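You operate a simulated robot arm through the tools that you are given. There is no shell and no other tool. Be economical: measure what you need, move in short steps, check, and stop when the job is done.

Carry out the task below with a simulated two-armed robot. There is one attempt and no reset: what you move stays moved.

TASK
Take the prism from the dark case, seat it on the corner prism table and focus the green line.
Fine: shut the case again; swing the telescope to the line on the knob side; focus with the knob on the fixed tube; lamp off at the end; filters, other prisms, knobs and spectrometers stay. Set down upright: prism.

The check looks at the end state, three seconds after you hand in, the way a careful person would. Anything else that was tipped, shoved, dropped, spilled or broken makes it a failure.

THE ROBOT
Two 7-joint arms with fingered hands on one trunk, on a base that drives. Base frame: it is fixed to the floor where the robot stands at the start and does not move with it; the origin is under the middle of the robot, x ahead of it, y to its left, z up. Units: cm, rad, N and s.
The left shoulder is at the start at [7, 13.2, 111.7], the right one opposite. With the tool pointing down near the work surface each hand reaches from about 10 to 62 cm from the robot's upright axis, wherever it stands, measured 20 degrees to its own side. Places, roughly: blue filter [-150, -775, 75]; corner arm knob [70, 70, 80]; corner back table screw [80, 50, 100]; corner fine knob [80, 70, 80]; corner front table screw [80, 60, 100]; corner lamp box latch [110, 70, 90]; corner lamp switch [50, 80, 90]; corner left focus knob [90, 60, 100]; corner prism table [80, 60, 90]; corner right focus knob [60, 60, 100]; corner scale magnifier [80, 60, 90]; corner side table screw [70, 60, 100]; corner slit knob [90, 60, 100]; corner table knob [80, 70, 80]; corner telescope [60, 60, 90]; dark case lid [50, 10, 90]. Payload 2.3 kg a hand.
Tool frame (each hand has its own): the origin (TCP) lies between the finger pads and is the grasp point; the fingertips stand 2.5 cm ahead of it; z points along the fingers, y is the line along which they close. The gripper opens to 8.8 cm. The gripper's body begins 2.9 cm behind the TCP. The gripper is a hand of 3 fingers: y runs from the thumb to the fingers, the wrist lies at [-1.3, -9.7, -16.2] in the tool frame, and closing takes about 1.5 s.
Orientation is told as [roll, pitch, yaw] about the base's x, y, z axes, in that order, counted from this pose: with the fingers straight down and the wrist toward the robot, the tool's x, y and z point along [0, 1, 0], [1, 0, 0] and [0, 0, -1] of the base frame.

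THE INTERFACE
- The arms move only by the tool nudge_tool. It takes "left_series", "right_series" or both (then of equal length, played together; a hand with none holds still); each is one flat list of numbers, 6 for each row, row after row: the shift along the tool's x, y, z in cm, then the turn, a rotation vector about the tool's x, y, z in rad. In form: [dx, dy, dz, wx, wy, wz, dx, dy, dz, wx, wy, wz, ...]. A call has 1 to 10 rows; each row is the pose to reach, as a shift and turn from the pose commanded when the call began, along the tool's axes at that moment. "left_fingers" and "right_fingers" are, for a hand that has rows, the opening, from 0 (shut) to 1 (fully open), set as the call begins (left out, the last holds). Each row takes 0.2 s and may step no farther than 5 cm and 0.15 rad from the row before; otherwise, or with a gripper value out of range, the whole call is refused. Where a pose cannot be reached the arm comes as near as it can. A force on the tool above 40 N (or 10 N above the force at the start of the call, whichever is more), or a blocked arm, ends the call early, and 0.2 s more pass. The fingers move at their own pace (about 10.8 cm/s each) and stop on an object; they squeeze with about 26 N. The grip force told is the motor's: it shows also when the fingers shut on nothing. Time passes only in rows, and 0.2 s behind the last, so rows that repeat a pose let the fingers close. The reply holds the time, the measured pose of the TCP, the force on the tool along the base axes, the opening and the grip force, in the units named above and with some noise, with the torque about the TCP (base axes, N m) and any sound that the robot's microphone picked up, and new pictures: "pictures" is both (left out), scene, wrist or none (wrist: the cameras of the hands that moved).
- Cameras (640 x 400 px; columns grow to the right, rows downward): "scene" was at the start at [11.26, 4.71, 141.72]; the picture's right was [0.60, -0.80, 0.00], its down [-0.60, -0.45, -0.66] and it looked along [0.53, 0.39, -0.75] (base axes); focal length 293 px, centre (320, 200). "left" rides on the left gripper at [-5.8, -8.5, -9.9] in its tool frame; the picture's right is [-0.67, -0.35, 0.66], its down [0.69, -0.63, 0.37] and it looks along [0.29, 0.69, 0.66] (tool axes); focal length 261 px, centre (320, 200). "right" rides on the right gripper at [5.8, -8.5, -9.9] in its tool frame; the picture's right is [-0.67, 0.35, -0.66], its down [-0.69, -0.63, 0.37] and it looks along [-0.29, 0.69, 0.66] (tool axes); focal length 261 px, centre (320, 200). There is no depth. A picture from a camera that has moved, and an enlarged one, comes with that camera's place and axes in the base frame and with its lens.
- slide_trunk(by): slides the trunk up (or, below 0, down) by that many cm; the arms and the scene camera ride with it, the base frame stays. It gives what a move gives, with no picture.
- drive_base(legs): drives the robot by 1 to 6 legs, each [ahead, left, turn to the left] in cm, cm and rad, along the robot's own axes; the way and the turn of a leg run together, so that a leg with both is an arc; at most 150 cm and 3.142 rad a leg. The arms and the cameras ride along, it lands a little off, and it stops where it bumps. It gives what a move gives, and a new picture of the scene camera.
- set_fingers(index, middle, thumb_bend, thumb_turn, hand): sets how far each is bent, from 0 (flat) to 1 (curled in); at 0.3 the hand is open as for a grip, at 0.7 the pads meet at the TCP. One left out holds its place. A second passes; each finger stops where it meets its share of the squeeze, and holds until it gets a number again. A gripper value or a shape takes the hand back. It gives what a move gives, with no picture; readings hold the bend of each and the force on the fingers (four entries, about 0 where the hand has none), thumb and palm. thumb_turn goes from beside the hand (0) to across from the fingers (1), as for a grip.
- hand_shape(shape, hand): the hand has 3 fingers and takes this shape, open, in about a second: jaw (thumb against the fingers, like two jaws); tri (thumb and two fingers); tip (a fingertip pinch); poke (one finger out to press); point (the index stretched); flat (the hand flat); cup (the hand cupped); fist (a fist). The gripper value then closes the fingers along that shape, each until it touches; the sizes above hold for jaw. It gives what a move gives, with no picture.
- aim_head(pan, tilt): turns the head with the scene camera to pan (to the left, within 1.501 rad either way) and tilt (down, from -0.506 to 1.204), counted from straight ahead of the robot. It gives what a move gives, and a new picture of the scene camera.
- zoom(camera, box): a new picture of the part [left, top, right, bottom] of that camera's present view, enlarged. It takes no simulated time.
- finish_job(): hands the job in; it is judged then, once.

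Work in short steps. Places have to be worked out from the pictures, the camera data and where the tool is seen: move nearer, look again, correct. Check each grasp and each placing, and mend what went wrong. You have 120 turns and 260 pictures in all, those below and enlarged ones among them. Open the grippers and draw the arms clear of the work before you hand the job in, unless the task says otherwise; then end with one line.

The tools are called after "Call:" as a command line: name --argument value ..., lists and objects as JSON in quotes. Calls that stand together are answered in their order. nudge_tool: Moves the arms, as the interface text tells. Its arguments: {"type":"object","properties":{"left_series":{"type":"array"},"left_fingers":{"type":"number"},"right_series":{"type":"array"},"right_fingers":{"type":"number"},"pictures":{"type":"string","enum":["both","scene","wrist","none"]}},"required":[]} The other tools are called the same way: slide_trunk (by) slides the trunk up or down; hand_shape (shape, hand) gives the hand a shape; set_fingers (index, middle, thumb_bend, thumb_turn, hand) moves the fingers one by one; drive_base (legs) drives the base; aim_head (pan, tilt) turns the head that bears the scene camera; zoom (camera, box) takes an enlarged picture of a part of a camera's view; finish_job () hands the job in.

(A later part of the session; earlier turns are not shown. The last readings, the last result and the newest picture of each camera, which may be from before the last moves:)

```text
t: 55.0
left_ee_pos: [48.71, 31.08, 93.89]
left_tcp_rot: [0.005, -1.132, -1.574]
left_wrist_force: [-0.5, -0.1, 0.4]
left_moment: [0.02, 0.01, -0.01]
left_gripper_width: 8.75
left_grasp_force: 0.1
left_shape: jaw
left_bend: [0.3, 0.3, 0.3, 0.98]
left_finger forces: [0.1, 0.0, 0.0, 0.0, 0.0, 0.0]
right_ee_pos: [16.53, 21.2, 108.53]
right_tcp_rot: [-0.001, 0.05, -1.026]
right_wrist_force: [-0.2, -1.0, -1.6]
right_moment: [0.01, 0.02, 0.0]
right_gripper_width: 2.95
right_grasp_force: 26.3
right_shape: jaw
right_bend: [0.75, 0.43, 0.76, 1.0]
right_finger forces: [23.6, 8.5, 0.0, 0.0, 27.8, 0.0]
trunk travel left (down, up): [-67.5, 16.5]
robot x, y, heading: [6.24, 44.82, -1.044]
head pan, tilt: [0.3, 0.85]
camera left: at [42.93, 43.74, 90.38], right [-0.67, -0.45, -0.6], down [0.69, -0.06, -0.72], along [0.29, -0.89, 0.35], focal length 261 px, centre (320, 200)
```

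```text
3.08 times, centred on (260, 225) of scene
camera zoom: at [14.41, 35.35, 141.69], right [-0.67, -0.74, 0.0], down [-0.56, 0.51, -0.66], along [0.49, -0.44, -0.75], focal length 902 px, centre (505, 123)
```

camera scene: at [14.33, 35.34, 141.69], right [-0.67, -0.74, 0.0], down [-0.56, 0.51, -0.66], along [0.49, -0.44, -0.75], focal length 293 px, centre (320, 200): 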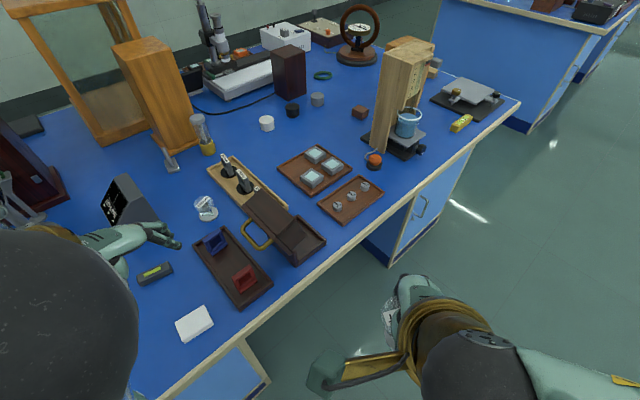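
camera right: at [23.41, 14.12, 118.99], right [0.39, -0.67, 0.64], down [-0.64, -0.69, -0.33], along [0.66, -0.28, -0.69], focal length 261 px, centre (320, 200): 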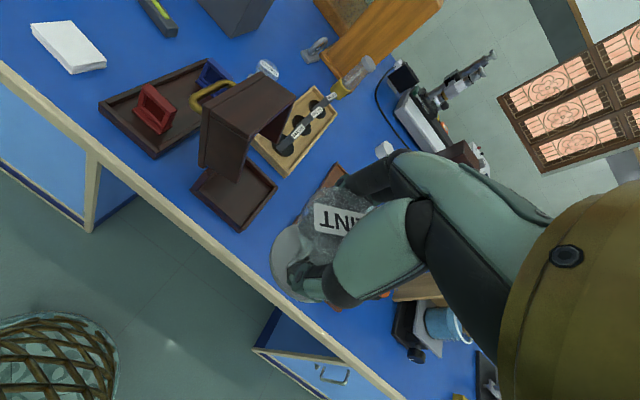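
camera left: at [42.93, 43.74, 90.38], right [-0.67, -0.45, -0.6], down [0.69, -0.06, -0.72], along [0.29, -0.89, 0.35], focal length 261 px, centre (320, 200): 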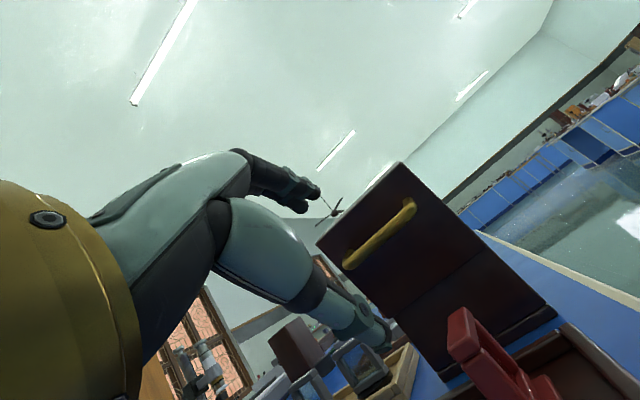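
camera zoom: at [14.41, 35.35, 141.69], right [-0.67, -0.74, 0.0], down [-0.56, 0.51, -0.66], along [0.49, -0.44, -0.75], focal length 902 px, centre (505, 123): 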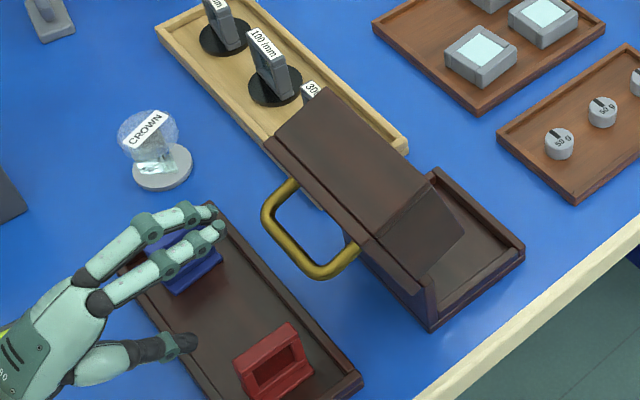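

I advance so the bar lies between the thumb and fingers, then close on it.

Call:
nudge_tool --left_series '[0, 0.8, 2.5, 0, 0, 0, 0, 1.6, 5, 0, 0, 0, 0, 1.6, 7.6, 0, 0, 0]' --left_fingers 1 --pictures "wrist"

Call:
zoom --camera "scene" --box '[180, 160, 340, 290]'

```text
t: 55.8
left_ee_pos: [48.61, 23.69, 92.33]
left_tcp_rot: [0.004, -1.134, -1.575]
left_wrist_force: [1.3, 0.8, 6.2]
left_moment: [-0.34, -0.03, 0.06]
left_gripper_width: 8.75
left_grasp_force: 0.0
left_shape: jaw
left_bend: [0.3, 0.26, 0.3, 0.98]
left_finger forces: [0.0, 8.1, 0.1, 0.1, 0.1, 0.1]
right_ee_pos: [16.28, 21.3, 108.56]
right_tcp_rot: [0.0, 0.051, -1.026]
right_wrist_force: [0.1, 0.0, -1.6]
right_moment: [-0.01, 0.01, 0.01]
right_gripper_width: 2.95
right_grasp_force: 26.1
right_shape: jaw
right_bend: [0.75, 0.43, 0.76, 1.0]
right_finger forces: [23.6, 8.6, 0.0, 0.0, 27.9, 0.0]
trunk travel left (down, up): [-67.5, 16.5]
robot x, y, heading: [5.8, 45.23, -1.039]
head pan, tilt: [0.3, 0.85]
camera left: at [42.81, 36.28, 88.74], right [-0.67, -0.45, -0.59], down [0.69, -0.06, -0.72], along [0.28, -0.89, 0.35], focal length 261 px, centre (320, 200)
```

left: 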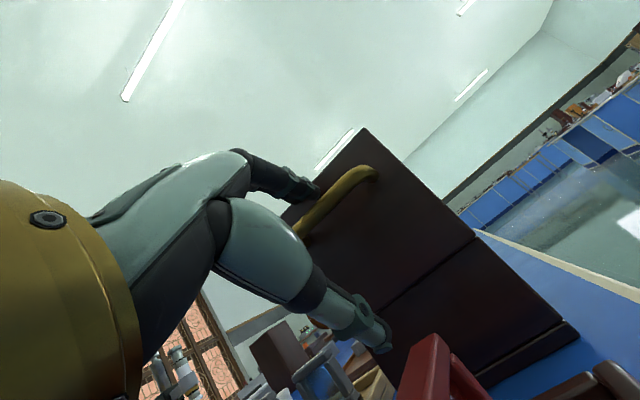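

```text
3.08 times, centred on (260, 225) of scene
camera zoom: at [14.21, 35.46, 141.72], right [-0.67, -0.74, 0.0], down [-0.55, 0.51, -0.66], along [0.49, -0.45, -0.75], focal length 902 px, centre (505, 123)
```

zoom: 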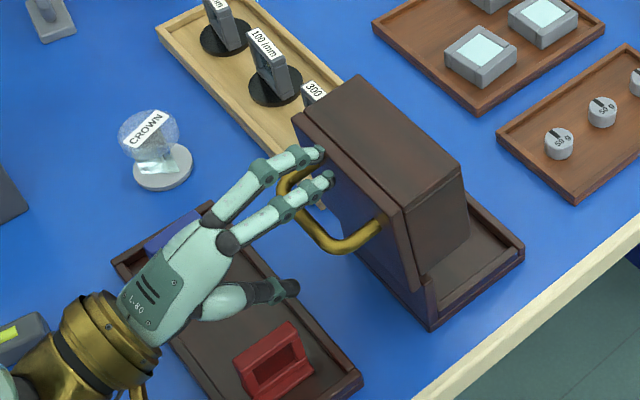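

The fingertips have already pushed the lid toward closing. The bar is between the jaws, so I close to hold it.

Call:
nudge_tool --left_series '[0, 0, 0, 0, 0, 0, 0, 0, 0, 0, 0, 0, 0, 0, 0, 0, 0, 0, 0, 0, 0, 0, 0, 0, 0, 0, 0, 0, 0, 0, 0, 0, 0, 0, 0, 0]' --left_fingers 0 --pictures "none"

Call:
zoom --camera "scene" --box '[180, 160, 340, 290]'

```text
t: 57.2
left_ee_pos: [48.63, 23.63, 92.22]
left_tcp_rot: [0.008, -1.132, -1.576]
left_wrist_force: [2.9, -2.6, 14.1]
left_moment: [-1.01, -0.09, 0.31]
left_gripper_width: 2.3
left_grasp_force: 26.2
left_shape: jaw
left_bend: [0.75, 0.28, 0.41, 1.0]
left_finger forces: [18.6, 22.1, 0.0, 0.0, 13.7, 0.1]
right_ee_pos: [16.21, 21.26, 108.64]
right_tcp_rot: [-0.002, 0.051, -1.025]
right_wrist_force: [-0.7, 0.0, -1.4]
right_moment: [0.0, 0.03, -0.02]
right_gripper_width: 2.95
right_grasp_force: 25.8
right_shape: jaw
right_bend: [0.75, 0.43, 0.76, 1.0]
right_finger forces: [23.6, 8.6, 0.1, 0.0, 27.7, 0.0]
trunk travel left (down, up): [-67.5, 16.5]
robot x, y, heading: [6.11, 44.9, -1.041]
head pan, tilt: [0.3, 0.85]
```

```text
3.08 times, centred on (260, 225) of scene
camera zoom: at [14.13, 35.44, 141.72], right [-0.67, -0.74, 0.0], down [-0.55, 0.51, -0.66], along [0.49, -0.45, -0.75], focal length 902 px, centre (505, 123)
```

zoom: 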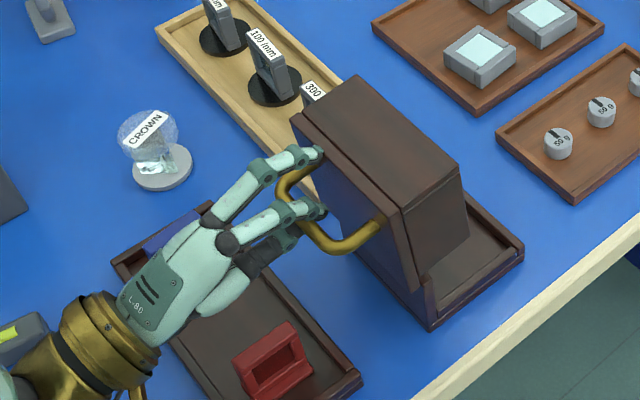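

The bar is held. I now swing the lid back along its arc, with the hand rotating with it.

Call:
nudge_tool --left_series '[0, 1.24, 0.48, 0.14, 0, 0, 0, 2.4, 1.13, 0.28, 0, 0, 0, 3.45, 1.95, 0.42, 0, 0, 0, 4.37, 2.91, 0.56, 0, 0, 0, 5.13, 4.01, 0.7, 0, 0, 0, 5.72, 5.19, 0.84, 0, 0]' --pictures "none"

Call:
zoom --camera "scene" --box '[180, 160, 340, 290]'

```text
t: 58.6
left_ee_pos: [48.75, 16.53, 94.82]
left_tcp_rot: [0.001, -0.284, -1.569]
left_wrist_force: [-3.6, 3.1, -10.1]
left_moment: [0.22, -0.02, -0.02]
left_gripper_width: 1.45
left_grasp_force: 26.5
left_shape: jaw
left_bend: [0.75, 0.4, 0.4, 1.0]
left_finger forces: [15.6, 0.1, 0.0, 0.0, 19.3, 0.1]
right_ee_pos: [16.45, 21.08, 108.48]
right_tcp_rot: [-0.003, 0.054, -1.025]
right_wrist_force: [0.1, -0.7, -1.1]
right_moment: [-0.02, 0.0, 0.0]
right_gripper_width: 2.94
right_grasp_force: 26.2
right_shape: jaw
right_bend: [0.75, 0.43, 0.76, 1.0]
right_finger forces: [23.6, 8.8, 0.1, 0.0, 27.7, 0.0]
trunk travel left (down, up): [-67.5, 16.5]
robot x, y, heading: [5.95, 45.01, -1.038]
head pan, tilt: [0.3, 0.85]
```

```text
3.08 times, centred on (260, 225) of scene
camera zoom: at [14.41, 35.25, 141.65], right [-0.67, -0.74, 0.0], down [-0.56, 0.51, -0.66], along [0.49, -0.44, -0.75], focal length 902 px, centre (505, 123)
```

zoom: 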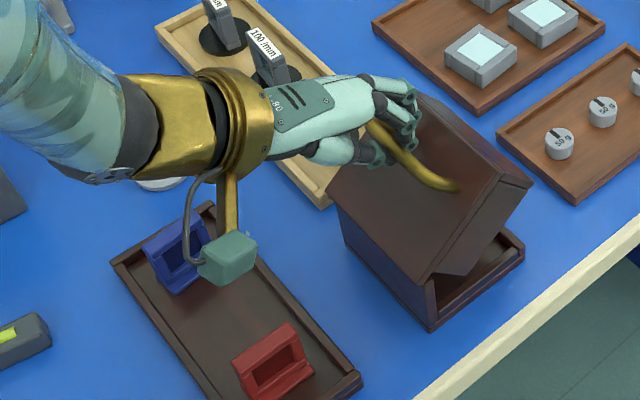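

About 35° still open. I continue lowering gently.

Call:
nudge_tool --left_series '[0, 0.8, 0.35, 0.05, 0, 0, 0, 1.54, 0.72, 0.1, 0, 0, 0, 2.25, 1.2, 0.15, 0, 0, 0, 2.91, 1.74, 0.2, 0, 0, 0, 3.5, 2.35, 0.25, 0, 0, 0, 4.05, 3.01, 0.28, 0, 0]' --pictures "none"

Call:
zoom --camera "scene" --box '[180, 160, 340, 290]'

```text
t: 60.0
left_ee_pos: [48.82, 12.22, 93.44]
left_tcp_rot: [-0.002, -0.012, -1.57]
left_wrist_force: [-4.9, 22.0, -18.3]
left_moment: [0.61, 0.0, -0.12]
left_gripper_width: 1.29
left_grasp_force: 25.7
left_shape: jaw
left_bend: [0.75, 0.4, 0.35, 1.0]
left_finger forces: [15.5, 0.0, 0.1, 0.1, 26.1, 0.0]
right_ee_pos: [16.62, 21.7, 108.53]
right_tcp_rot: [-0.007, 0.046, -1.026]
right_wrist_force: [-0.5, 0.0, -1.2]
right_moment: [-0.01, -0.01, -0.03]
right_gripper_width: 2.92
right_grasp_force: 25.8
right_shape: jaw
right_bend: [0.75, 0.43, 0.76, 1.0]
right_finger forces: [23.5, 8.8, 0.1, 0.0, 27.7, 0.0]
trunk travel left (down, up): [-67.5, 16.5]
robot x, y, heading: [6.41, 44.77, -1.04]
head pan, tilt: [0.3, 0.85]
```

```text
3.08 times, centred on (260, 225) of scene
camera zoom: at [14.58, 36.07, 141.72], right [-0.67, -0.74, 0.01], down [-0.56, 0.5, -0.66], along [0.49, -0.45, -0.75], focal length 902 px, centre (505, 123)
```

zoom: 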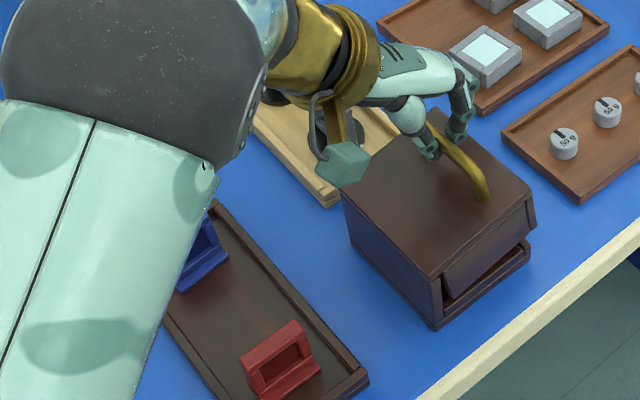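

The lid is ~10° open and the hand is pulling against the hinge, so I ease toward +y and lower.

Call:
nudge_tool --left_series '[0, -0.5, 0.6, 0, 0, 0, 0, -0.4, 1.3, 0, 0, 0, 0, -0.2, 2.0, 0, 0, 0]' --pictures "none"

Call:
zoom --camera "scene" --box '[180, 160, 340, 290]'

```text
t: 60.8
left_ee_pos: [48.63, 12.03, 91.73]
left_tcp_rot: [0.002, -0.018, -1.571]
left_wrist_force: [-0.9, 8.1, 3.2]
left_moment: [-0.01, 0.02, 0.03]
left_gripper_width: 1.39
left_grasp_force: 26.1
left_shape: jaw
left_bend: [0.75, 0.4, 0.4, 1.0]
left_finger forces: [3.2, 0.1, 0.0, 0.0, 16.9, 0.0]
right_ee_pos: [16.33, 21.58, 108.66]
right_tcp_rot: [-0.005, 0.047, -1.027]
right_wrist_force: [-0.2, -0.8, -0.2]
right_moment: [0.02, 0.0, -0.01]
right_gripper_width: 2.95
right_grasp_force: 25.7
right_shape: jaw
right_bend: [0.75, 0.43, 0.76, 1.0]
right_finger forces: [23.6, 8.8, 0.0, 0.1, 27.8, 0.0]
trunk travel left (down, up): [-67.5, 16.5]
robot x, y, heading: [6.24, 44.82, -1.037]
head pan, tilt: [0.3, 0.85]
```

```text
3.08 times, centred on (260, 225) of scene
camera zoom: at [14.21, 35.85, 141.76], right [-0.67, -0.74, 0.0], down [-0.55, 0.5, -0.66], along [0.49, -0.45, -0.75], focal length 902 px, centre (505, 123)
```

zoom: 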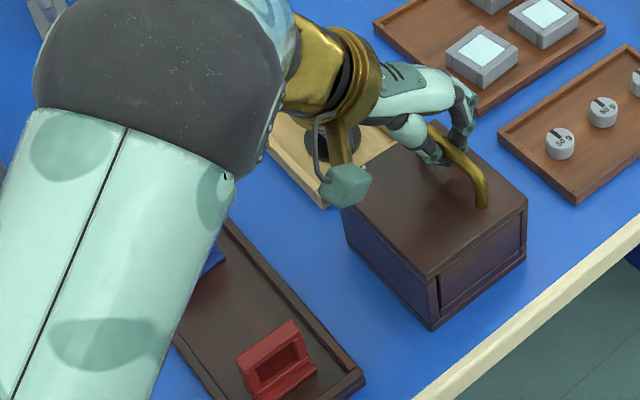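

The lid is shut. I open the hand and rise clear.

Call:
nudge_tool --left_series '[0, 0.6, 0, 0, 0, 0, 0, 0.9, 0, 0, 0, 0, 0, 0.9, 0, 0, 0, 0, 0, 0.9, 0, 0, 0, 0]' --left_fingers 1 --pictures "none"

Call:
nudge_tool --left_series '[0, 0, -4, 0, 0, 0, 0, 0, -8, 0, 0, 0, 0, -3, -12, 0, 0, 0, 0, -7, -15, 0, 0, 0, 0, -11, -18, 0, 0, 0, 0, -15, -20, 0, 0, 0]' --pictures "scene"

Call:
zoom --camera "scene" --box '[180, 160, 340, 290]'

```text
t: 61.8
left_ee_pos: [48.86, 10.96, 91.27]
left_tcp_rot: [0.001, -0.012, -1.571]
left_wrist_force: [-0.8, -0.5, -1.0]
left_moment: [0.0, 0.01, 0.04]
left_gripper_width: 8.74
left_grasp_force: 0.0
left_shape: jaw
left_bend: [0.3, 0.3, 0.3, 0.98]
left_finger forces: [0.0, 0.2, 0.0, 0.0, 0.1, 0.0]
right_ee_pos: [16.5, 21.09, 108.61]
right_tcp_rot: [-0.001, 0.052, -1.026]
right_wrist_force: [0.1, -0.3, -1.8]
right_moment: [0.0, 0.01, -0.03]
right_gripper_width: 2.92
right_grasp_force: 26.6
right_shape: jaw
right_bend: [0.75, 0.43, 0.76, 1.0]
right_finger forces: [23.5, 8.9, 0.0, 0.1, 27.8, 0.0]
trunk travel left (down, up): [-67.5, 16.5]
robot x, y, heading: [5.94, 44.78, -1.042]
head pan, tilt: [0.3, 0.85]
```

```text
t: 63.2
left_ee_pos: [48.65, 26.31, 111.26]
left_tcp_rot: [0.001, -0.014, -1.571]
left_wrist_force: [-0.6, 0.2, 0.5]
left_moment: [-0.01, -0.03, -0.05]
left_gripper_width: 8.79
left_grasp_force: 0.1
left_shape: jaw
left_bend: [0.3, 0.3, 0.3, 0.98]
left_finger forces: [0.0, 0.0, 0.0, 0.0, 0.0, 0.1]
right_ee_pos: [16.44, 21.33, 108.65]
right_tcp_rot: [-0.001, 0.05, -1.025]
right_wrist_force: [0.3, 0.1, -0.8]
right_moment: [-0.01, 0.04, -0.01]
right_gripper_width: 2.95
right_grasp_force: 26.6
right_shape: jaw
right_bend: [0.75, 0.43, 0.76, 1.0]
right_finger forces: [23.6, 8.9, 0.1, 0.0, 27.8, 0.0]
trunk travel left (down, up): [-67.5, 16.5]
robot x, y, heading: [5.92, 44.98, -1.045]
head pan, tilt: [0.3, 0.85]
camera scene: at [14.32, 35.51, 141.7], right [-0.67, -0.74, 0.0], down [-0.56, 0.51, -0.66], along [0.49, -0.45, -0.75], focal length 293 px, centre (320, 200)
```

scene: 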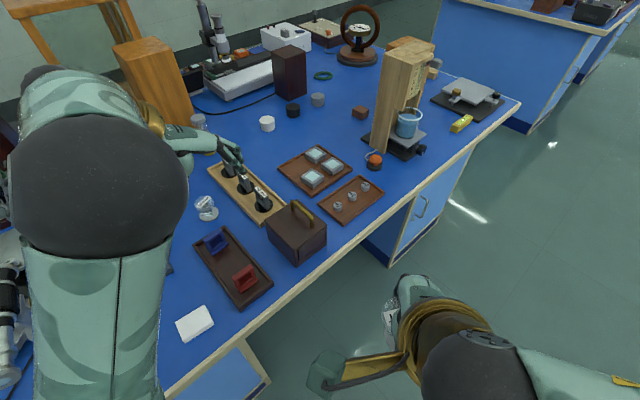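

```text
3.08 times, centred on (260, 225) of scene
camera zoom: at [14.32, 35.51, 141.7], right [-0.67, -0.74, 0.0], down [-0.56, 0.51, -0.66], along [0.49, -0.45, -0.75], focal length 902 px, centre (505, 123)
```

zoom: 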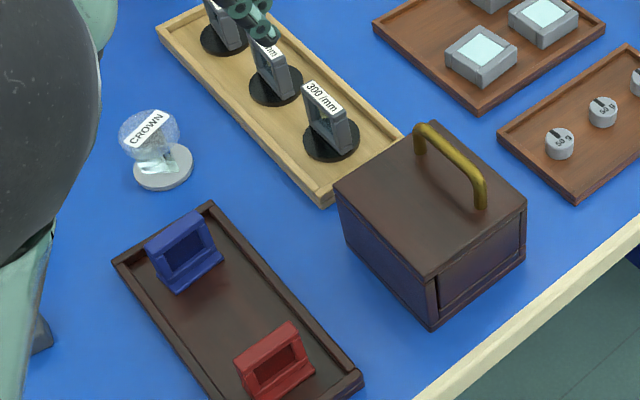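

The case is shut and everything around it is intact. I pull the left hand in, then drive round to the left end of the table facing −y.

Call:
nudge_tool --left_series '[-2, -4, 0, 0, 0, -0.13, -4, -8, 0, 0, 0, -0.26, -6, -12, 1, 0, 0, -0.39, -6, -13, 3, 0, 0, -0.53]' --pictures "none"

Call:
drive_base --legs '[[0, 0, 1.04], [-4, 83, 0], [0, 0, -1.571], [0, 70, 0]]'

Call:
aim_head --pan 0.0 --tilt 0.7

```text
t: 64.2
left_ee_pos: [43.28, 39.29, 107.9]
left_tcp_rot: [-0.005, -0.009, -1.039]
left_wrist_force: [0.1, 0.8, 0.8]
left_moment: [-0.02, 0.02, 0.0]
left_gripper_width: 8.79
left_grasp_force: 0.0
left_shape: jaw
left_bend: [0.3, 0.3, 0.3, 0.98]
left_finger forces: [0.0, 0.1, 0.0, 0.1, 0.0, 0.1]
left hand out of reach, approached as far as the arm can: row 3, 4
right_ee_pos: [16.33, 21.22, 108.5]
right_tcp_rot: [-0.002, 0.053, -1.026]
right_wrist_force: [-0.4, -0.3, -0.7]
right_moment: [-0.01, 0.01, -0.01]
right_gripper_width: 2.92
right_grasp_force: 25.7
right_shape: jaw
right_bend: [0.75, 0.43, 0.76, 1.0]
right_finger forces: [23.6, 8.9, 0.0, 0.1, 27.9, 0.1]
trunk travel left (down, up): [-67.5, 16.5]
robot x, y, heading: [6.2, 44.9, -1.041]
head pan, tilt: [0.3, 0.85]
```

```text
t: 78.6
left_ee_pos: [100.82, 102.98, 107.93]
left_tcp_rot: [-0.006, -0.008, -1.592]
left_wrist_force: [0.2, -1.2, -0.1]
left_moment: [0.01, 0.0, 0.0]
left_gripper_width: 8.77
left_grasp_force: 0.0
left_shape: jaw
left_bend: [0.3, 0.3, 0.3, 0.98]
left_finger forces: [0.1, 0.1, 0.0, 0.1, 0.0, 0.1]
right_ee_pos: [68.5, 101.5, 108.69]
right_tcp_rot: [0.0, 0.05, -1.578]
right_wrist_force: [0.6, 0.3, -1.4]
right_moment: [0.01, 0.01, 0.0]
right_gripper_width: 2.92
right_grasp_force: 25.6
right_shape: jaw
right_bend: [0.75, 0.43, 0.76, 1.0]
right_finger forces: [23.7, 9.1, 0.1, 0.1, 27.4, 0.1]
trunk travel left (down, up): [-67.5, 16.5]
robot x, y, heading: [72.16, 127.08, -1.594]
head pan, tilt: [0.3, 0.85]
camera scene: at [73.98, 114.64, 141.69], right [-0.96, -0.28, 0.0], down [-0.21, 0.72, -0.66], along [0.18, -0.63, -0.75], focal length 293 px, centre (320, 200)
```

scene: 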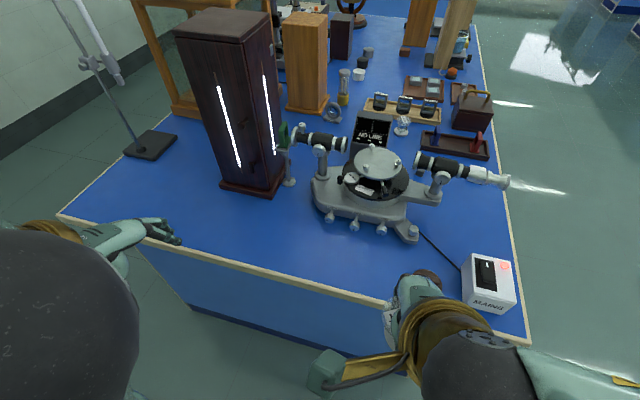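

```text
t: 79.4
left_ee_pos: [100.99, 102.9, 107.96]
left_tcp_rot: [-0.005, -0.008, -1.592]
left_wrist_force: [-0.6, -0.3, -0.9]
left_moment: [0.01, -0.02, 0.0]
left_gripper_width: 8.78
left_grasp_force: 0.0
left_shape: jaw
left_bend: [0.3, 0.3, 0.3, 0.98]
left_finger forces: [0.1, 0.1, 0.0, 0.0, 0.1, 0.0]
right_ee_pos: [68.4, 101.52, 108.61]
right_tcp_rot: [-0.002, 0.052, -1.578]
right_wrist_force: [0.2, -0.5, -1.0]
right_moment: [-0.01, 0.0, -0.03]
right_gripper_width: 2.95
right_grasp_force: 25.5
right_shape: jaw
right_bend: [0.75, 0.43, 0.76, 1.0]
right_finger forces: [23.6, 9.1, 0.0, 0.0, 27.5, 0.1]
trunk travel left (down, up): [-67.5, 16.5]
robot x, y, heading: [72.1, 127.4, -1.591]
head pan, tilt: [0.0, 0.7]
camera scene: at [71.78, 113.66, 142.91], right [-1.0, 0.02, 0.0], down [0.01, 0.64, -0.76], along [-0.01, -0.76, -0.64], focal length 293 px, centre (320, 200)
```

scene: 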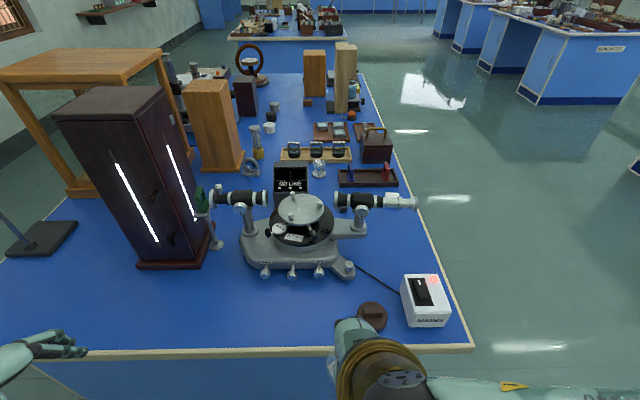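

Excellent view. I zoom on the spectrometer and the display.

Call:
zoom --camera "scene" --box '[190, 150, 430, 300]'

Call:
zoom --camera "scene" --box '[265, 155, 325, 210]'

Call:
zoom --camera "right" --box '[0, 0, 640, 400]'

```text
2.67 times, centred on (310, 225) of scene
camera zoom: at [71.78, 113.66, 142.91], right [-1.0, 0.02, 0.0], down [0.01, 0.64, -0.76], along [-0.01, -0.76, -0.64], focal length 782 px, centre (347, 133)
```

zoom: 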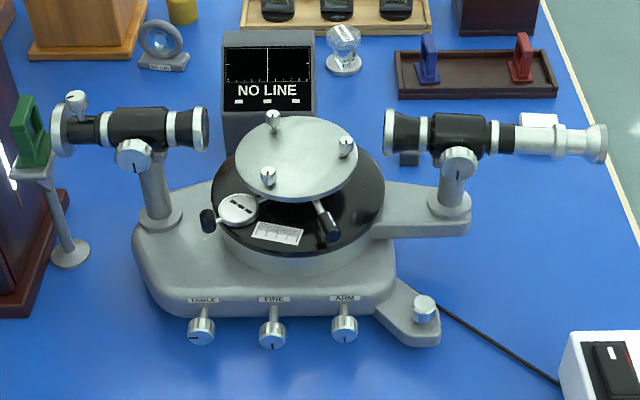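

```text
7.27 times, centred on (295, 182) of scene
camera zoom: at [71.78, 113.66, 142.91], right [-1.0, 0.02, 0.0], down [0.01, 0.64, -0.76], along [-0.01, -0.76, -0.64], focal length 2132 px, centre (502, 327)
```

zoom: 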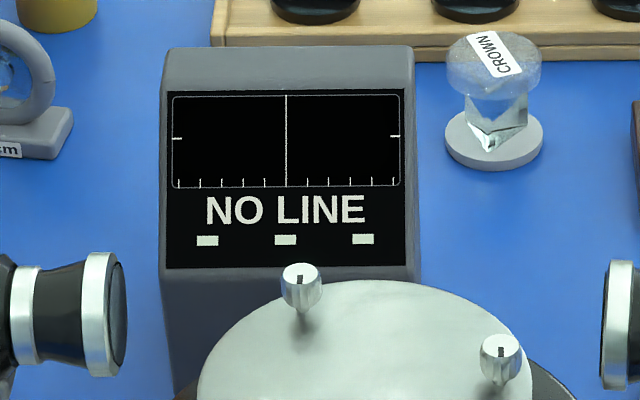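

```text
1.00 times, centred on (320, 200) of right (not enlarged: the box is as wide or as high as the picture)
camera zoom: at [74.34, 109.41, 118.96], right [-0.67, -0.38, 0.64], down [-0.68, 0.65, -0.33], along [-0.29, -0.66, -0.69], focal length 261 px, centre (320, 200)
```

zoom: 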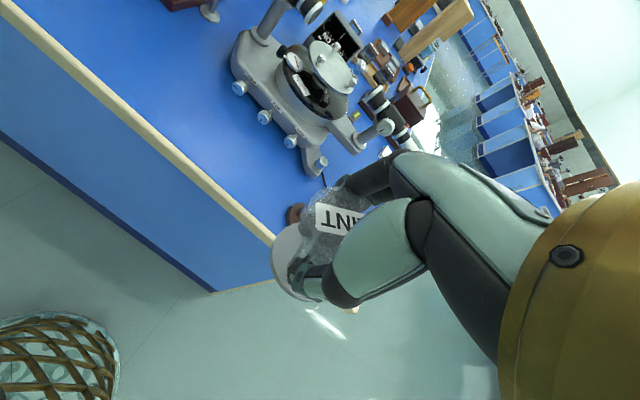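

The knob side is +y (TABLE/FINE/ARM facing me). I use the left wrist camera to look at how the prism sits in the right hand.

Call:
zoom --camera "left" --box '[0, 0, 640, 400]'

Call:
zoom --camera "scene" --box '[300, 290, 440, 400]'

Call:
zoom --camera "right" --box '[240, 160, 420, 310]'

```text
1.00 times, centred on (320, 200) of left (not enlarged: the box is as wide or as high as the picture)
camera zoom: at [95.2, 111.59, 117.92], right [-0.67, 0.36, -0.65], down [0.7, 0.61, -0.38], along [0.27, -0.71, -0.66], focal length 261 px, centre (320, 200)
```

zoom: 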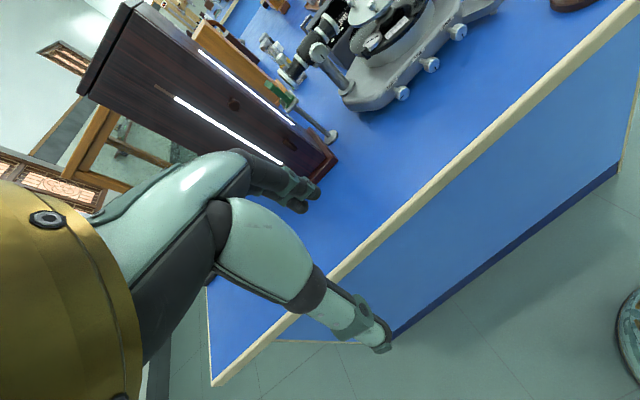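

```text
3.64 times, centred on (370, 345) of scene
camera zoom: at [71.78, 113.66, 142.91], right [-1.0, 0.02, 0.0], down [0.01, 0.64, -0.76], along [-0.01, -0.76, -0.64], focal length 1066 px, centre (138, -327)
```

zoom: 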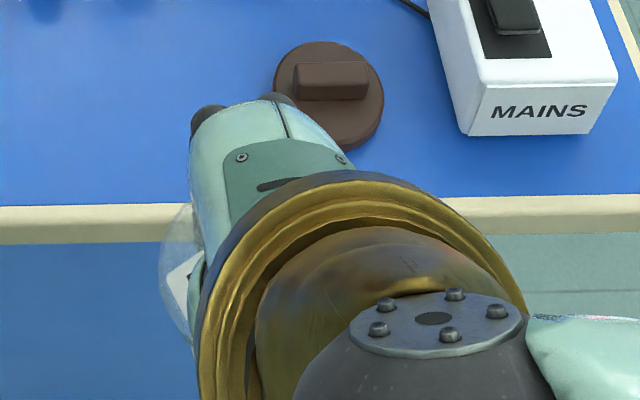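

```text
2.67 times, centred on (330, 235) of right
camera zoom: at [74.34, 109.41, 118.96], right [-0.67, -0.38, 0.64], down [-0.68, 0.65, -0.33], along [-0.29, -0.66, -0.69], focal length 695 px, centre (293, 107)
```

zoom: 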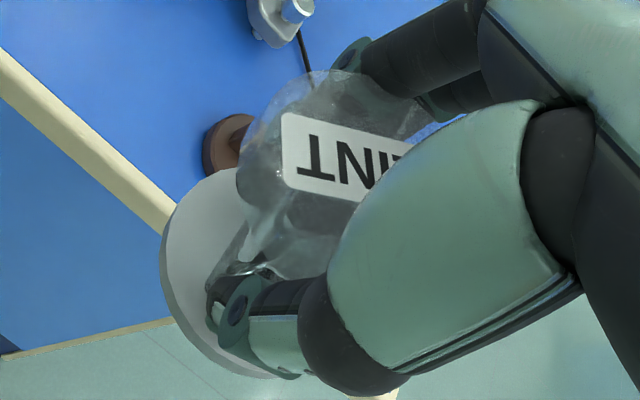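

I check the CROWN prism (same design) to learn how the label relates to the glass edges, and the lens-down detail.

Call:
zoom --camera "scene" --box '[304, 150, 336, 182]'

Call:
zoom --camera "right" --box '[260, 180, 360, 310]'

```text
12.50 times, centred on (320, 166) of scene
camera zoom: at [71.78, 113.66, 142.91], right [-1.0, 0.02, 0.0], down [0.01, 0.64, -0.76], along [-0.01, -0.76, -0.64], focal length 3665 px, centre (320, 625)
```

zoom: 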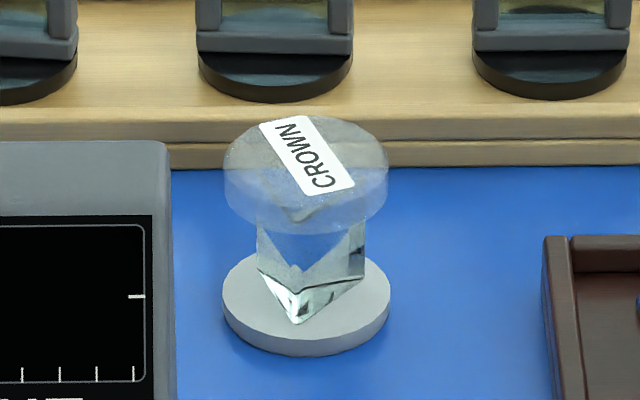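

```text
3.08 times, centred on (310, 245) of right
camera zoom: at [74.34, 109.41, 118.96], right [-0.67, -0.38, 0.64], down [-0.68, 0.65, -0.33], along [-0.29, -0.66, -0.69], focal length 802 px, centre (351, 62)
```

zoom: 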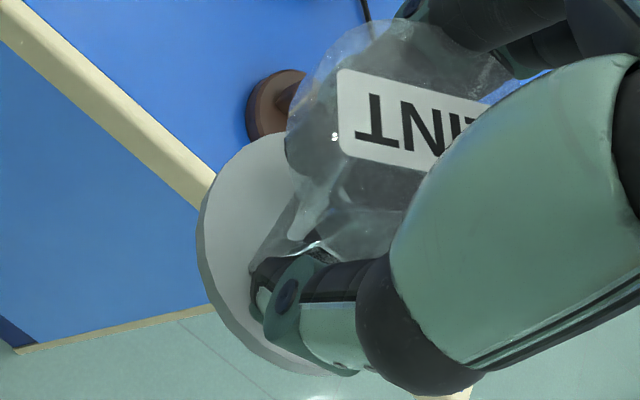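

The label geometry tells me the prism's orientation in the hand: the apex points to −y in the case pose, and it needs about −21° more for minimum deviation to +y. I move to about (98,116) and raise the trunk for reach.

Call:
drive_base --legs '[[0, 26, 0], [11, 0, 0.02]]'

Call:
slide_trunk --by 13

Call:
aim_head --pan -0.35 --tilt 0.8

```text
t: 82.1
left_ee_pos: [127.21, 92.21, 107.99]
left_tcp_rot: [-0.005, -0.013, -1.573]
left_wrist_force: [-0.6, 0.1, 0.4]
left_moment: [-0.04, 0.01, -0.01]
left_gripper_width: 8.8
left_grasp_force: 0.1
left_shape: jaw
left_bend: [0.3, 0.3, 0.3, 0.98]
left_finger forces: [0.0, 0.0, 0.0, 0.0, 0.1, 0.0]
right_ee_pos: [94.73, 90.18, 108.54]
right_tcp_rot: [-0.001, 0.049, -1.558]
right_wrist_force: [0.5, 0.6, -1.3]
right_moment: [-0.01, -0.03, -0.02]
right_gripper_width: 2.91
right_grasp_force: 25.8
right_shape: jaw
right_bend: [0.75, 0.43, 0.76, 1.0]
right_finger forces: [23.6, 9.1, 0.1, 0.1, 27.4, 0.0]
trunk travel left (down, up): [-67.5, 16.5]
robot x, y, heading: [97.99, 116.12, -1.572]
head pan, tilt: [0.0, 0.7]
camera scene: at [97.82, 102.51, 142.95], right [-1.0, 0.0, 0.0], down [0.0, 0.64, -0.77], along [0.0, -0.77, -0.64], focal length 293 px, centre (320, 200)
```

scene: 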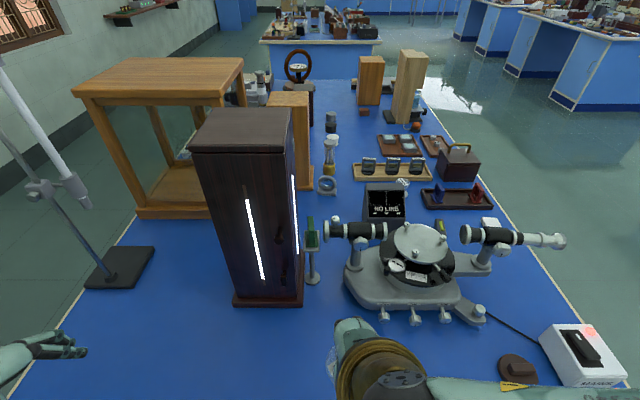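

```text
t: 83.7
left_ee_pos: [126.98, 91.95, 120.9]
left_tcp_rot: [-0.004, -0.008, -1.571]
left_wrist_force: [-0.1, 0.9, -0.5]
left_moment: [0.05, 0.0, 0.01]
left_gripper_width: 8.74
left_grasp_force: 0.1
left_shape: jaw
left_bend: [0.3, 0.3, 0.3, 0.98]
left_finger forces: [0.0, 0.0, 0.0, 0.0, 0.0, 0.0]
right_ee_pos: [94.91, 89.95, 121.49]
right_tcp_rot: [-0.001, 0.05, -1.556]
right_wrist_force: [0.7, -0.3, -0.9]
right_moment: [0.07, -0.03, 0.0]
right_gripper_width: 2.93
right_grasp_force: 26.3
right_shape: jaw
right_bend: [0.75, 0.43, 0.76, 1.0]
right_finger forces: [23.5, 9.2, 0.0, 0.0, 27.4, 0.0]
trunk travel left (down, up): [-80.5, 3.5]
robot x, y, heading: [97.54, 115.69, -1.567]
head pan, tilt: [0.0, 0.7]
```

```text
t: 84.5
left_ee_pos: [127.19, 92.09, 120.99]
left_tcp_rot: [-0.005, -0.009, -1.573]
left_wrist_force: [0.6, 0.0, 0.6]
left_moment: [-0.01, 0.03, 0.01]
left_gripper_width: 8.77
left_grasp_force: 0.1
left_shape: jaw
left_bend: [0.3, 0.3, 0.3, 0.98]
left_finger forces: [0.0, 0.1, 0.1, 0.1, 0.1, 0.1]
right_ee_pos: [94.68, 89.99, 121.45]
right_tcp_rot: [-0.001, 0.049, -1.558]
right_wrist_force: [-0.2, 0.0, -1.6]
right_moment: [0.01, -0.03, 0.01]
right_gripper_width: 2.96
right_grasp_force: 25.7
right_shape: jaw
right_bend: [0.75, 0.43, 0.76, 1.0]
right_finger forces: [23.6, 9.0, 0.0, 0.1, 27.4, 0.1]
trunk travel left (down, up): [-80.5, 3.5]
robot x, y, heading: [97.73, 115.47, -1.576]
head pan, tilt: [-0.351, 0.799]
camera scene: at [95.02, 103.13, 155.09], right [-0.94, 0.34, 0.0], down [0.25, 0.67, -0.7], along [-0.24, -0.66, -0.72], focal length 293 px, centre (320, 200)
```

scene: 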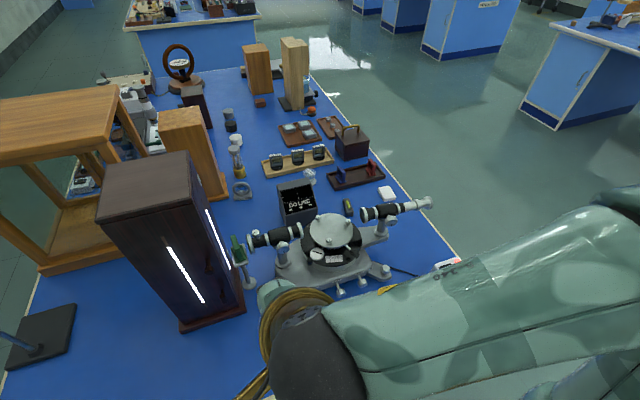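

I zoom to fix the prism table's centre from this view.

Call:
zoom --camera "scene" --box '[260, 190, 400, 300]'

```text
3.64 times, centred on (330, 245) of scene
camera zoom: at [95.02, 103.13, 155.09], right [-0.94, 0.34, 0.0], down [0.25, 0.67, -0.7], along [-0.24, -0.66, -0.72], focal length 1066 px, centre (284, 36)
```

zoom: 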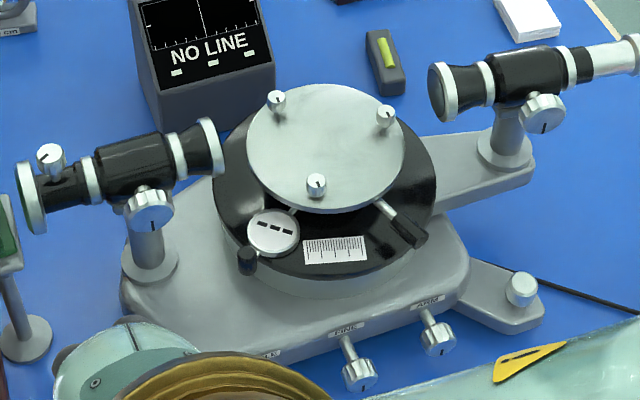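

The table centre is at about (75.8, 58.5) with its top at z≈93.3. I carry the prism high over it while turning the hand toward yaw −141°.

Call:
nudge_tool --right_series '[-2.4, 3.9, 0, 0, 0, 0.113, -4.8, 7.8, 0, 0, 0, 0.226, -7.2, 11.7, 0, 0, 0, 0.339, -9.6, 15.6, 0, 0, 0, 0.451, -12, 19.5, 0, 0, 0, 0.564, -14.4, 23.4, 0, 0, 0, 0.677, -16.8, 27.3, 0, 0, 0, 0.79, -19.3, 31.25, 0.5, 0, 0, 0.902]' --pictures "both"

```text
t: 86.3
left_ee_pos: [126.91, 91.63, 121.08]
left_tcp_rot: [-0.004, -0.007, -1.573]
left_wrist_force: [-0.2, 1.0, 0.1]
left_moment: [0.0, -0.01, -0.02]
left_gripper_width: 8.77
left_grasp_force: 0.0
left_shape: jaw
left_bend: [0.3, 0.3, 0.3, 0.98]
left_finger forces: [0.1, 0.1, 0.1, 0.0, 0.0, 0.1]
right_ee_pos: [75.62, 59.41, 118.93]
right_tcp_rot: [-0.048, 0.038, -2.459]
right_wrist_force: [0.1, 0.3, -0.9]
right_moment: [0.06, -0.03, -0.02]
right_gripper_width: 2.94
right_grasp_force: 26.4
right_shape: jaw
right_bend: [0.75, 0.43, 0.77, 1.0]
right_finger forces: [24.0, 9.4, 0.0, 0.1, 27.1, 0.1]
right hand out of reach, approached as far as the arm can: row 8
trunk travel left (down, up): [-80.5, 3.5]
robot x, y, heading: [97.5, 115.8, -1.572]
head pan, tilt: [-0.351, 0.799]
camera scene: at [94.74, 102.65, 155.05], right [-0.94, 0.34, 0.0], down [0.25, 0.68, -0.69], along [-0.24, -0.65, -0.72], focal length 293 px, centre (320, 200)
camera right: at [85.77, 59.67, 128.89], right [-0.69, 0.26, 0.67], down [0.06, 0.95, -0.31], along [-0.72, -0.18, -0.67], focal length 261 px, centre (320, 200)
```

scene: 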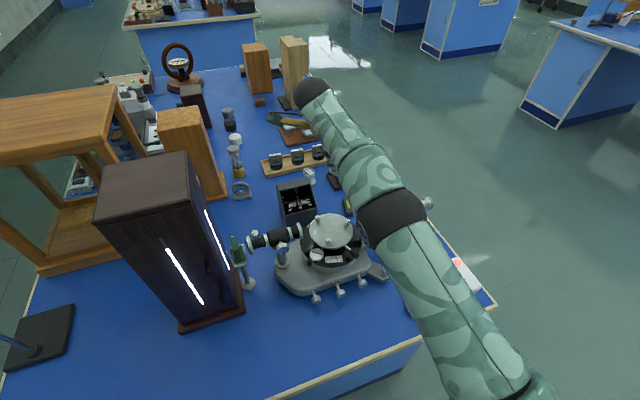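
right: 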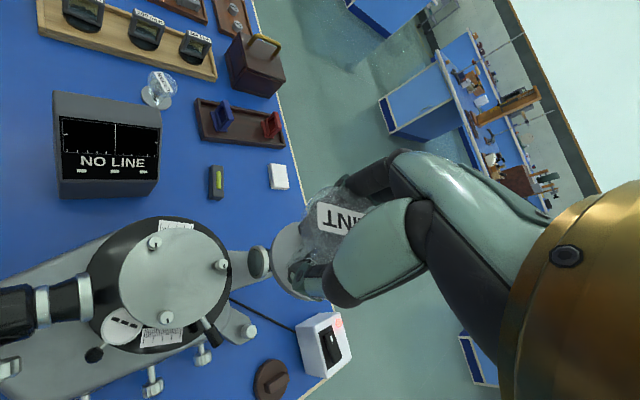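

Reached. Now I re-apply the grasp tilt (roll 0.3) so the prism is upright, and lower to about z 108.

Call:
nudge_tool --right_series '[0.3, 0.1, 2.5, -0.006, 0.09, 0, 0.5, 0.2, 5, -0.012, 0.18, 0, 0.8, 0.4, 7.5, -0.018, 0.27, 0, 0.8, 0.4, 10, -0.026, 0.345, 0, 0.8, 0.4, 10, -0.026, 0.345, 0]' --pictures "both"

Call:
zoom --camera "scene" --box '[250, 150, 410, 300]'

```text
t: 87.5
left_ee_pos: [126.99, 92.01, 121.04]
left_tcp_rot: [-0.006, -0.009, -1.573]
left_wrist_force: [-0.1, -0.7, 0.1]
left_moment: [0.03, 0.0, -0.04]
left_gripper_width: 8.77
left_grasp_force: 0.0
left_shape: jaw
left_bend: [0.3, 0.3, 0.3, 0.98]
left_finger forces: [0.1, 0.0, 0.0, 0.1, 0.1, 0.0]
right_ee_pos: [75.94, 59.28, 108.99]
right_tcp_rot: [0.304, 0.004, -2.463]
right_wrist_force: [1.0, -0.1, -1.3]
right_moment: [0.01, -0.01, 0.03]
right_gripper_width: 2.93
right_grasp_force: 25.7
right_shape: jaw
right_bend: [0.76, 0.43, 0.77, 1.0]
right_finger forces: [23.6, 6.5, 0.0, 0.0, 27.2, 0.1]
trunk travel left (down, up): [-80.5, 3.5]
robot x, y, heading: [97.72, 115.58, -1.566]
head pan, tilt: [-0.351, 0.799]
camera scene: at [94.98, 103.07, 155.08], right [-0.94, 0.34, 0.0], down [0.25, 0.67, -0.7], along [-0.24, -0.65, -0.72], focal length 293 px, centre (320, 200)
camera right: at [84.07, 62.57, 120.38], right [-0.8, 0.43, 0.42], down [0.15, 0.82, -0.55], along [-0.58, -0.38, -0.72], focal length 261 px, centre (320, 200)
```

scene: 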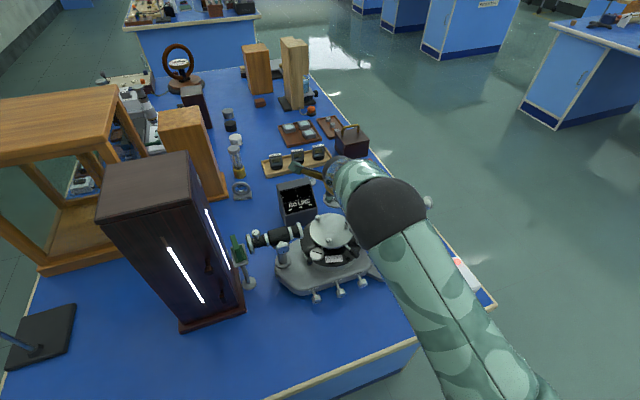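
right: 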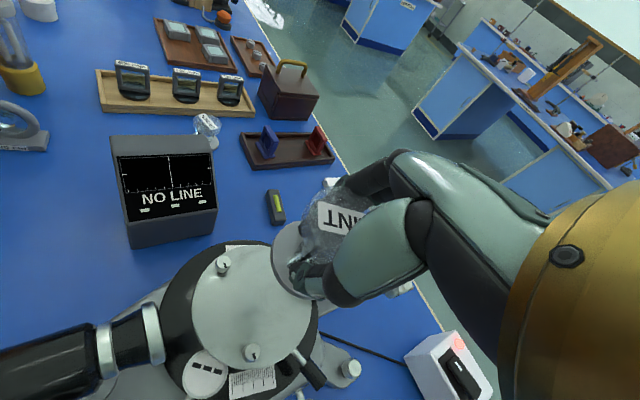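

```text
2.67 times, centred on (330, 225) of scene
camera zoom: at [94.98, 103.07, 155.08], right [-0.94, 0.34, 0.0], down [0.25, 0.67, -0.7], along [-0.24, -0.65, -0.72], focal length 782 px, centre (293, 133)
```

zoom: 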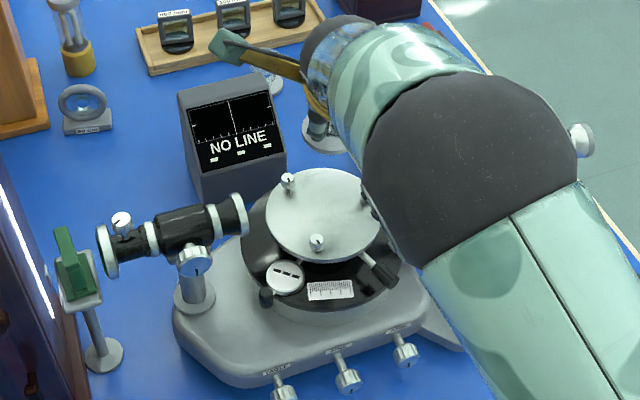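

The prism hangs over the table, with the hand at the right tilt. I lower to just above the surface and check.

Call:
nudge_tool --right_series '[-0.6, 0.1, 2.3, 0, 0, 0, -1.2, 0.2, 4.6, 0, 0, 0, -1.7, 0.32, 6.6, 0, 0, 0]' --pictures "wrist"

Call:
zoom --camera "scene" --box '[250, 150, 410, 300]'

Call:
zoom --camera "right" --box '[140, 170, 400, 370]'

```text
t: 88.3
left_ee_pos: [126.98, 92.06, 121.01]
left_tcp_rot: [-0.006, -0.009, -1.572]
left_wrist_force: [-0.3, 0.2, -0.6]
left_moment: [-0.01, 0.01, 0.0]
left_gripper_width: 8.77
left_grasp_force: 0.0
left_shape: jaw
left_bend: [0.3, 0.3, 0.3, 0.98]
left_finger forces: [0.0, 0.0, 0.0, 0.0, 0.1, 0.0]
right_ee_pos: [75.91, 58.8, 102.15]
right_tcp_rot: [0.305, 0.005, -2.462]
right_wrist_force: [0.0, 0.2, -1.5]
right_moment: [-0.02, -0.02, 0.03]
right_gripper_width: 2.94
right_grasp_force: 26.2
right_shape: jaw
right_bend: [0.76, 0.43, 0.77, 1.0]
right_finger forces: [23.3, 7.2, 0.0, 0.0, 27.4, 0.0]
trunk travel left (down, up): [-80.5, 3.5]
robot x, y, heading: [97.85, 115.49, -1.571]
head pan, tilt: [-0.351, 0.799]
camera right: at [84.08, 62.03, 113.58], right [-0.8, 0.43, 0.42], down [0.15, 0.82, -0.55], along [-0.58, -0.38, -0.72], focal length 261 px, centre (320, 200)
```

right: 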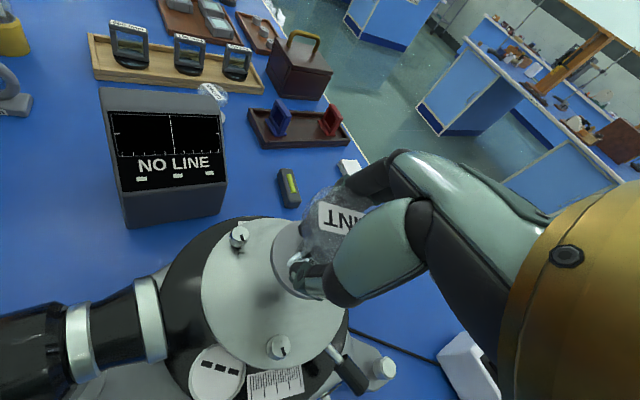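

```text
2.67 times, centred on (330, 225) of scene
camera zoom: at [94.98, 103.05, 155.08], right [-0.94, 0.34, 0.0], down [0.25, 0.67, -0.7], along [-0.24, -0.65, -0.72], focal length 782 px, centre (293, 133)
```

zoom: 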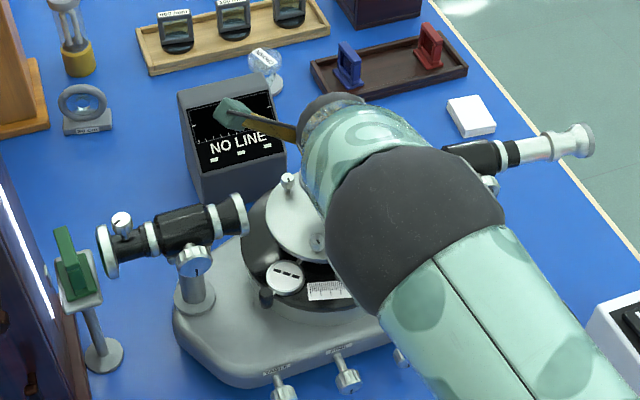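

```text
2.00 times, centred on (270, 270) of right
camera zoom: at [84.08, 62.03, 113.58], right [-0.8, 0.43, 0.42], down [0.15, 0.82, -0.55], along [-0.58, -0.38, -0.72], focal length 521 px, centre (420, 60)
```

zoom: 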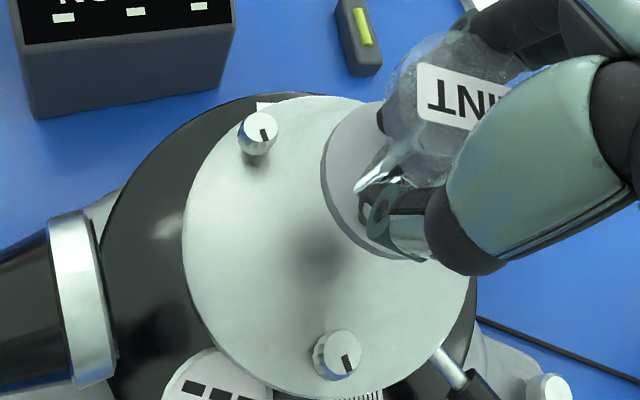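

The prism base is about 2–2.5 cm above the table and roughly centred. I lower in small steps, watching the force.

Call:
nudge_tool --right_series '[-0.15, -0.2, 0.48, 0, 0, 0, -0.3, -0.3, 0.96, 0, 0, 0, -0.44, -0.3, 1.43, 0, 0, 0]' --pictures "wrist"

Call:
zoom --camera "right" --box '[140, 170, 400, 370]'

```text
t: 89.1
left_ee_pos: [127.12, 91.94, 121.0]
left_tcp_rot: [-0.006, -0.01, -1.572]
left_wrist_force: [0.0, 1.4, -0.4]
left_moment: [-0.03, 0.01, 0.0]
left_gripper_width: 8.78
left_grasp_force: 0.0
left_shape: jaw
left_bend: [0.3, 0.3, 0.3, 0.98]
left_finger forces: [0.0, 0.0, 0.0, 0.1, 0.1, 0.1]
right_ee_pos: [76.13, 59.06, 100.89]
right_tcp_rot: [0.305, 0.006, -2.462]
right_wrist_force: [1.4, 0.4, -1.2]
right_moment: [-0.01, -0.01, 0.01]
right_gripper_width: 2.96
right_grasp_force: 26.0
right_shape: jaw
right_bend: [0.76, 0.43, 0.77, 1.0]
right_finger forces: [23.3, 7.4, 0.0, 0.0, 27.4, 0.1]
trunk travel left (down, up): [-80.5, 3.5]
robot x, y, heading: [97.71, 115.23, -1.569]
head pan, tilt: [-0.351, 0.799]
camera right: at [84.3, 62.25, 112.12], right [-0.8, 0.43, 0.42], down [0.15, 0.82, -0.55], along [-0.58, -0.38, -0.72], focal length 261 px, centre (320, 200)
```

right: 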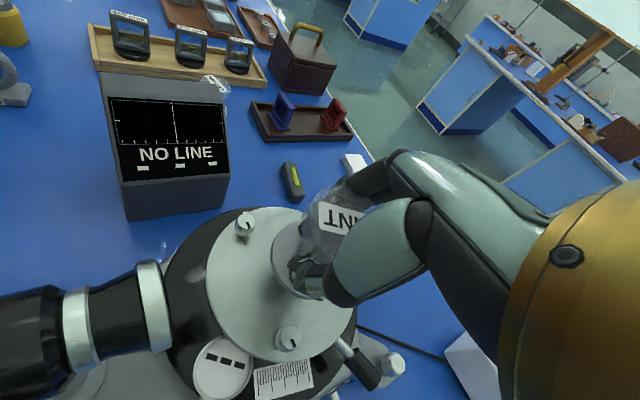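

```text
2.00 times, centred on (270, 270) of right
camera zoom: at [84.3, 62.25, 112.12], right [-0.8, 0.43, 0.42], down [0.15, 0.82, -0.55], along [-0.58, -0.38, -0.72], focal length 521 px, centre (420, 60)
```

zoom: 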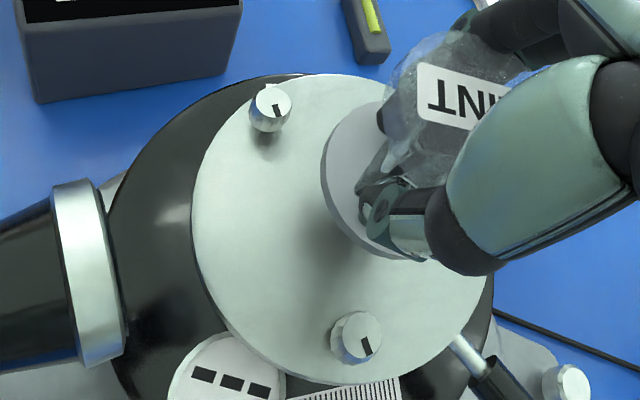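

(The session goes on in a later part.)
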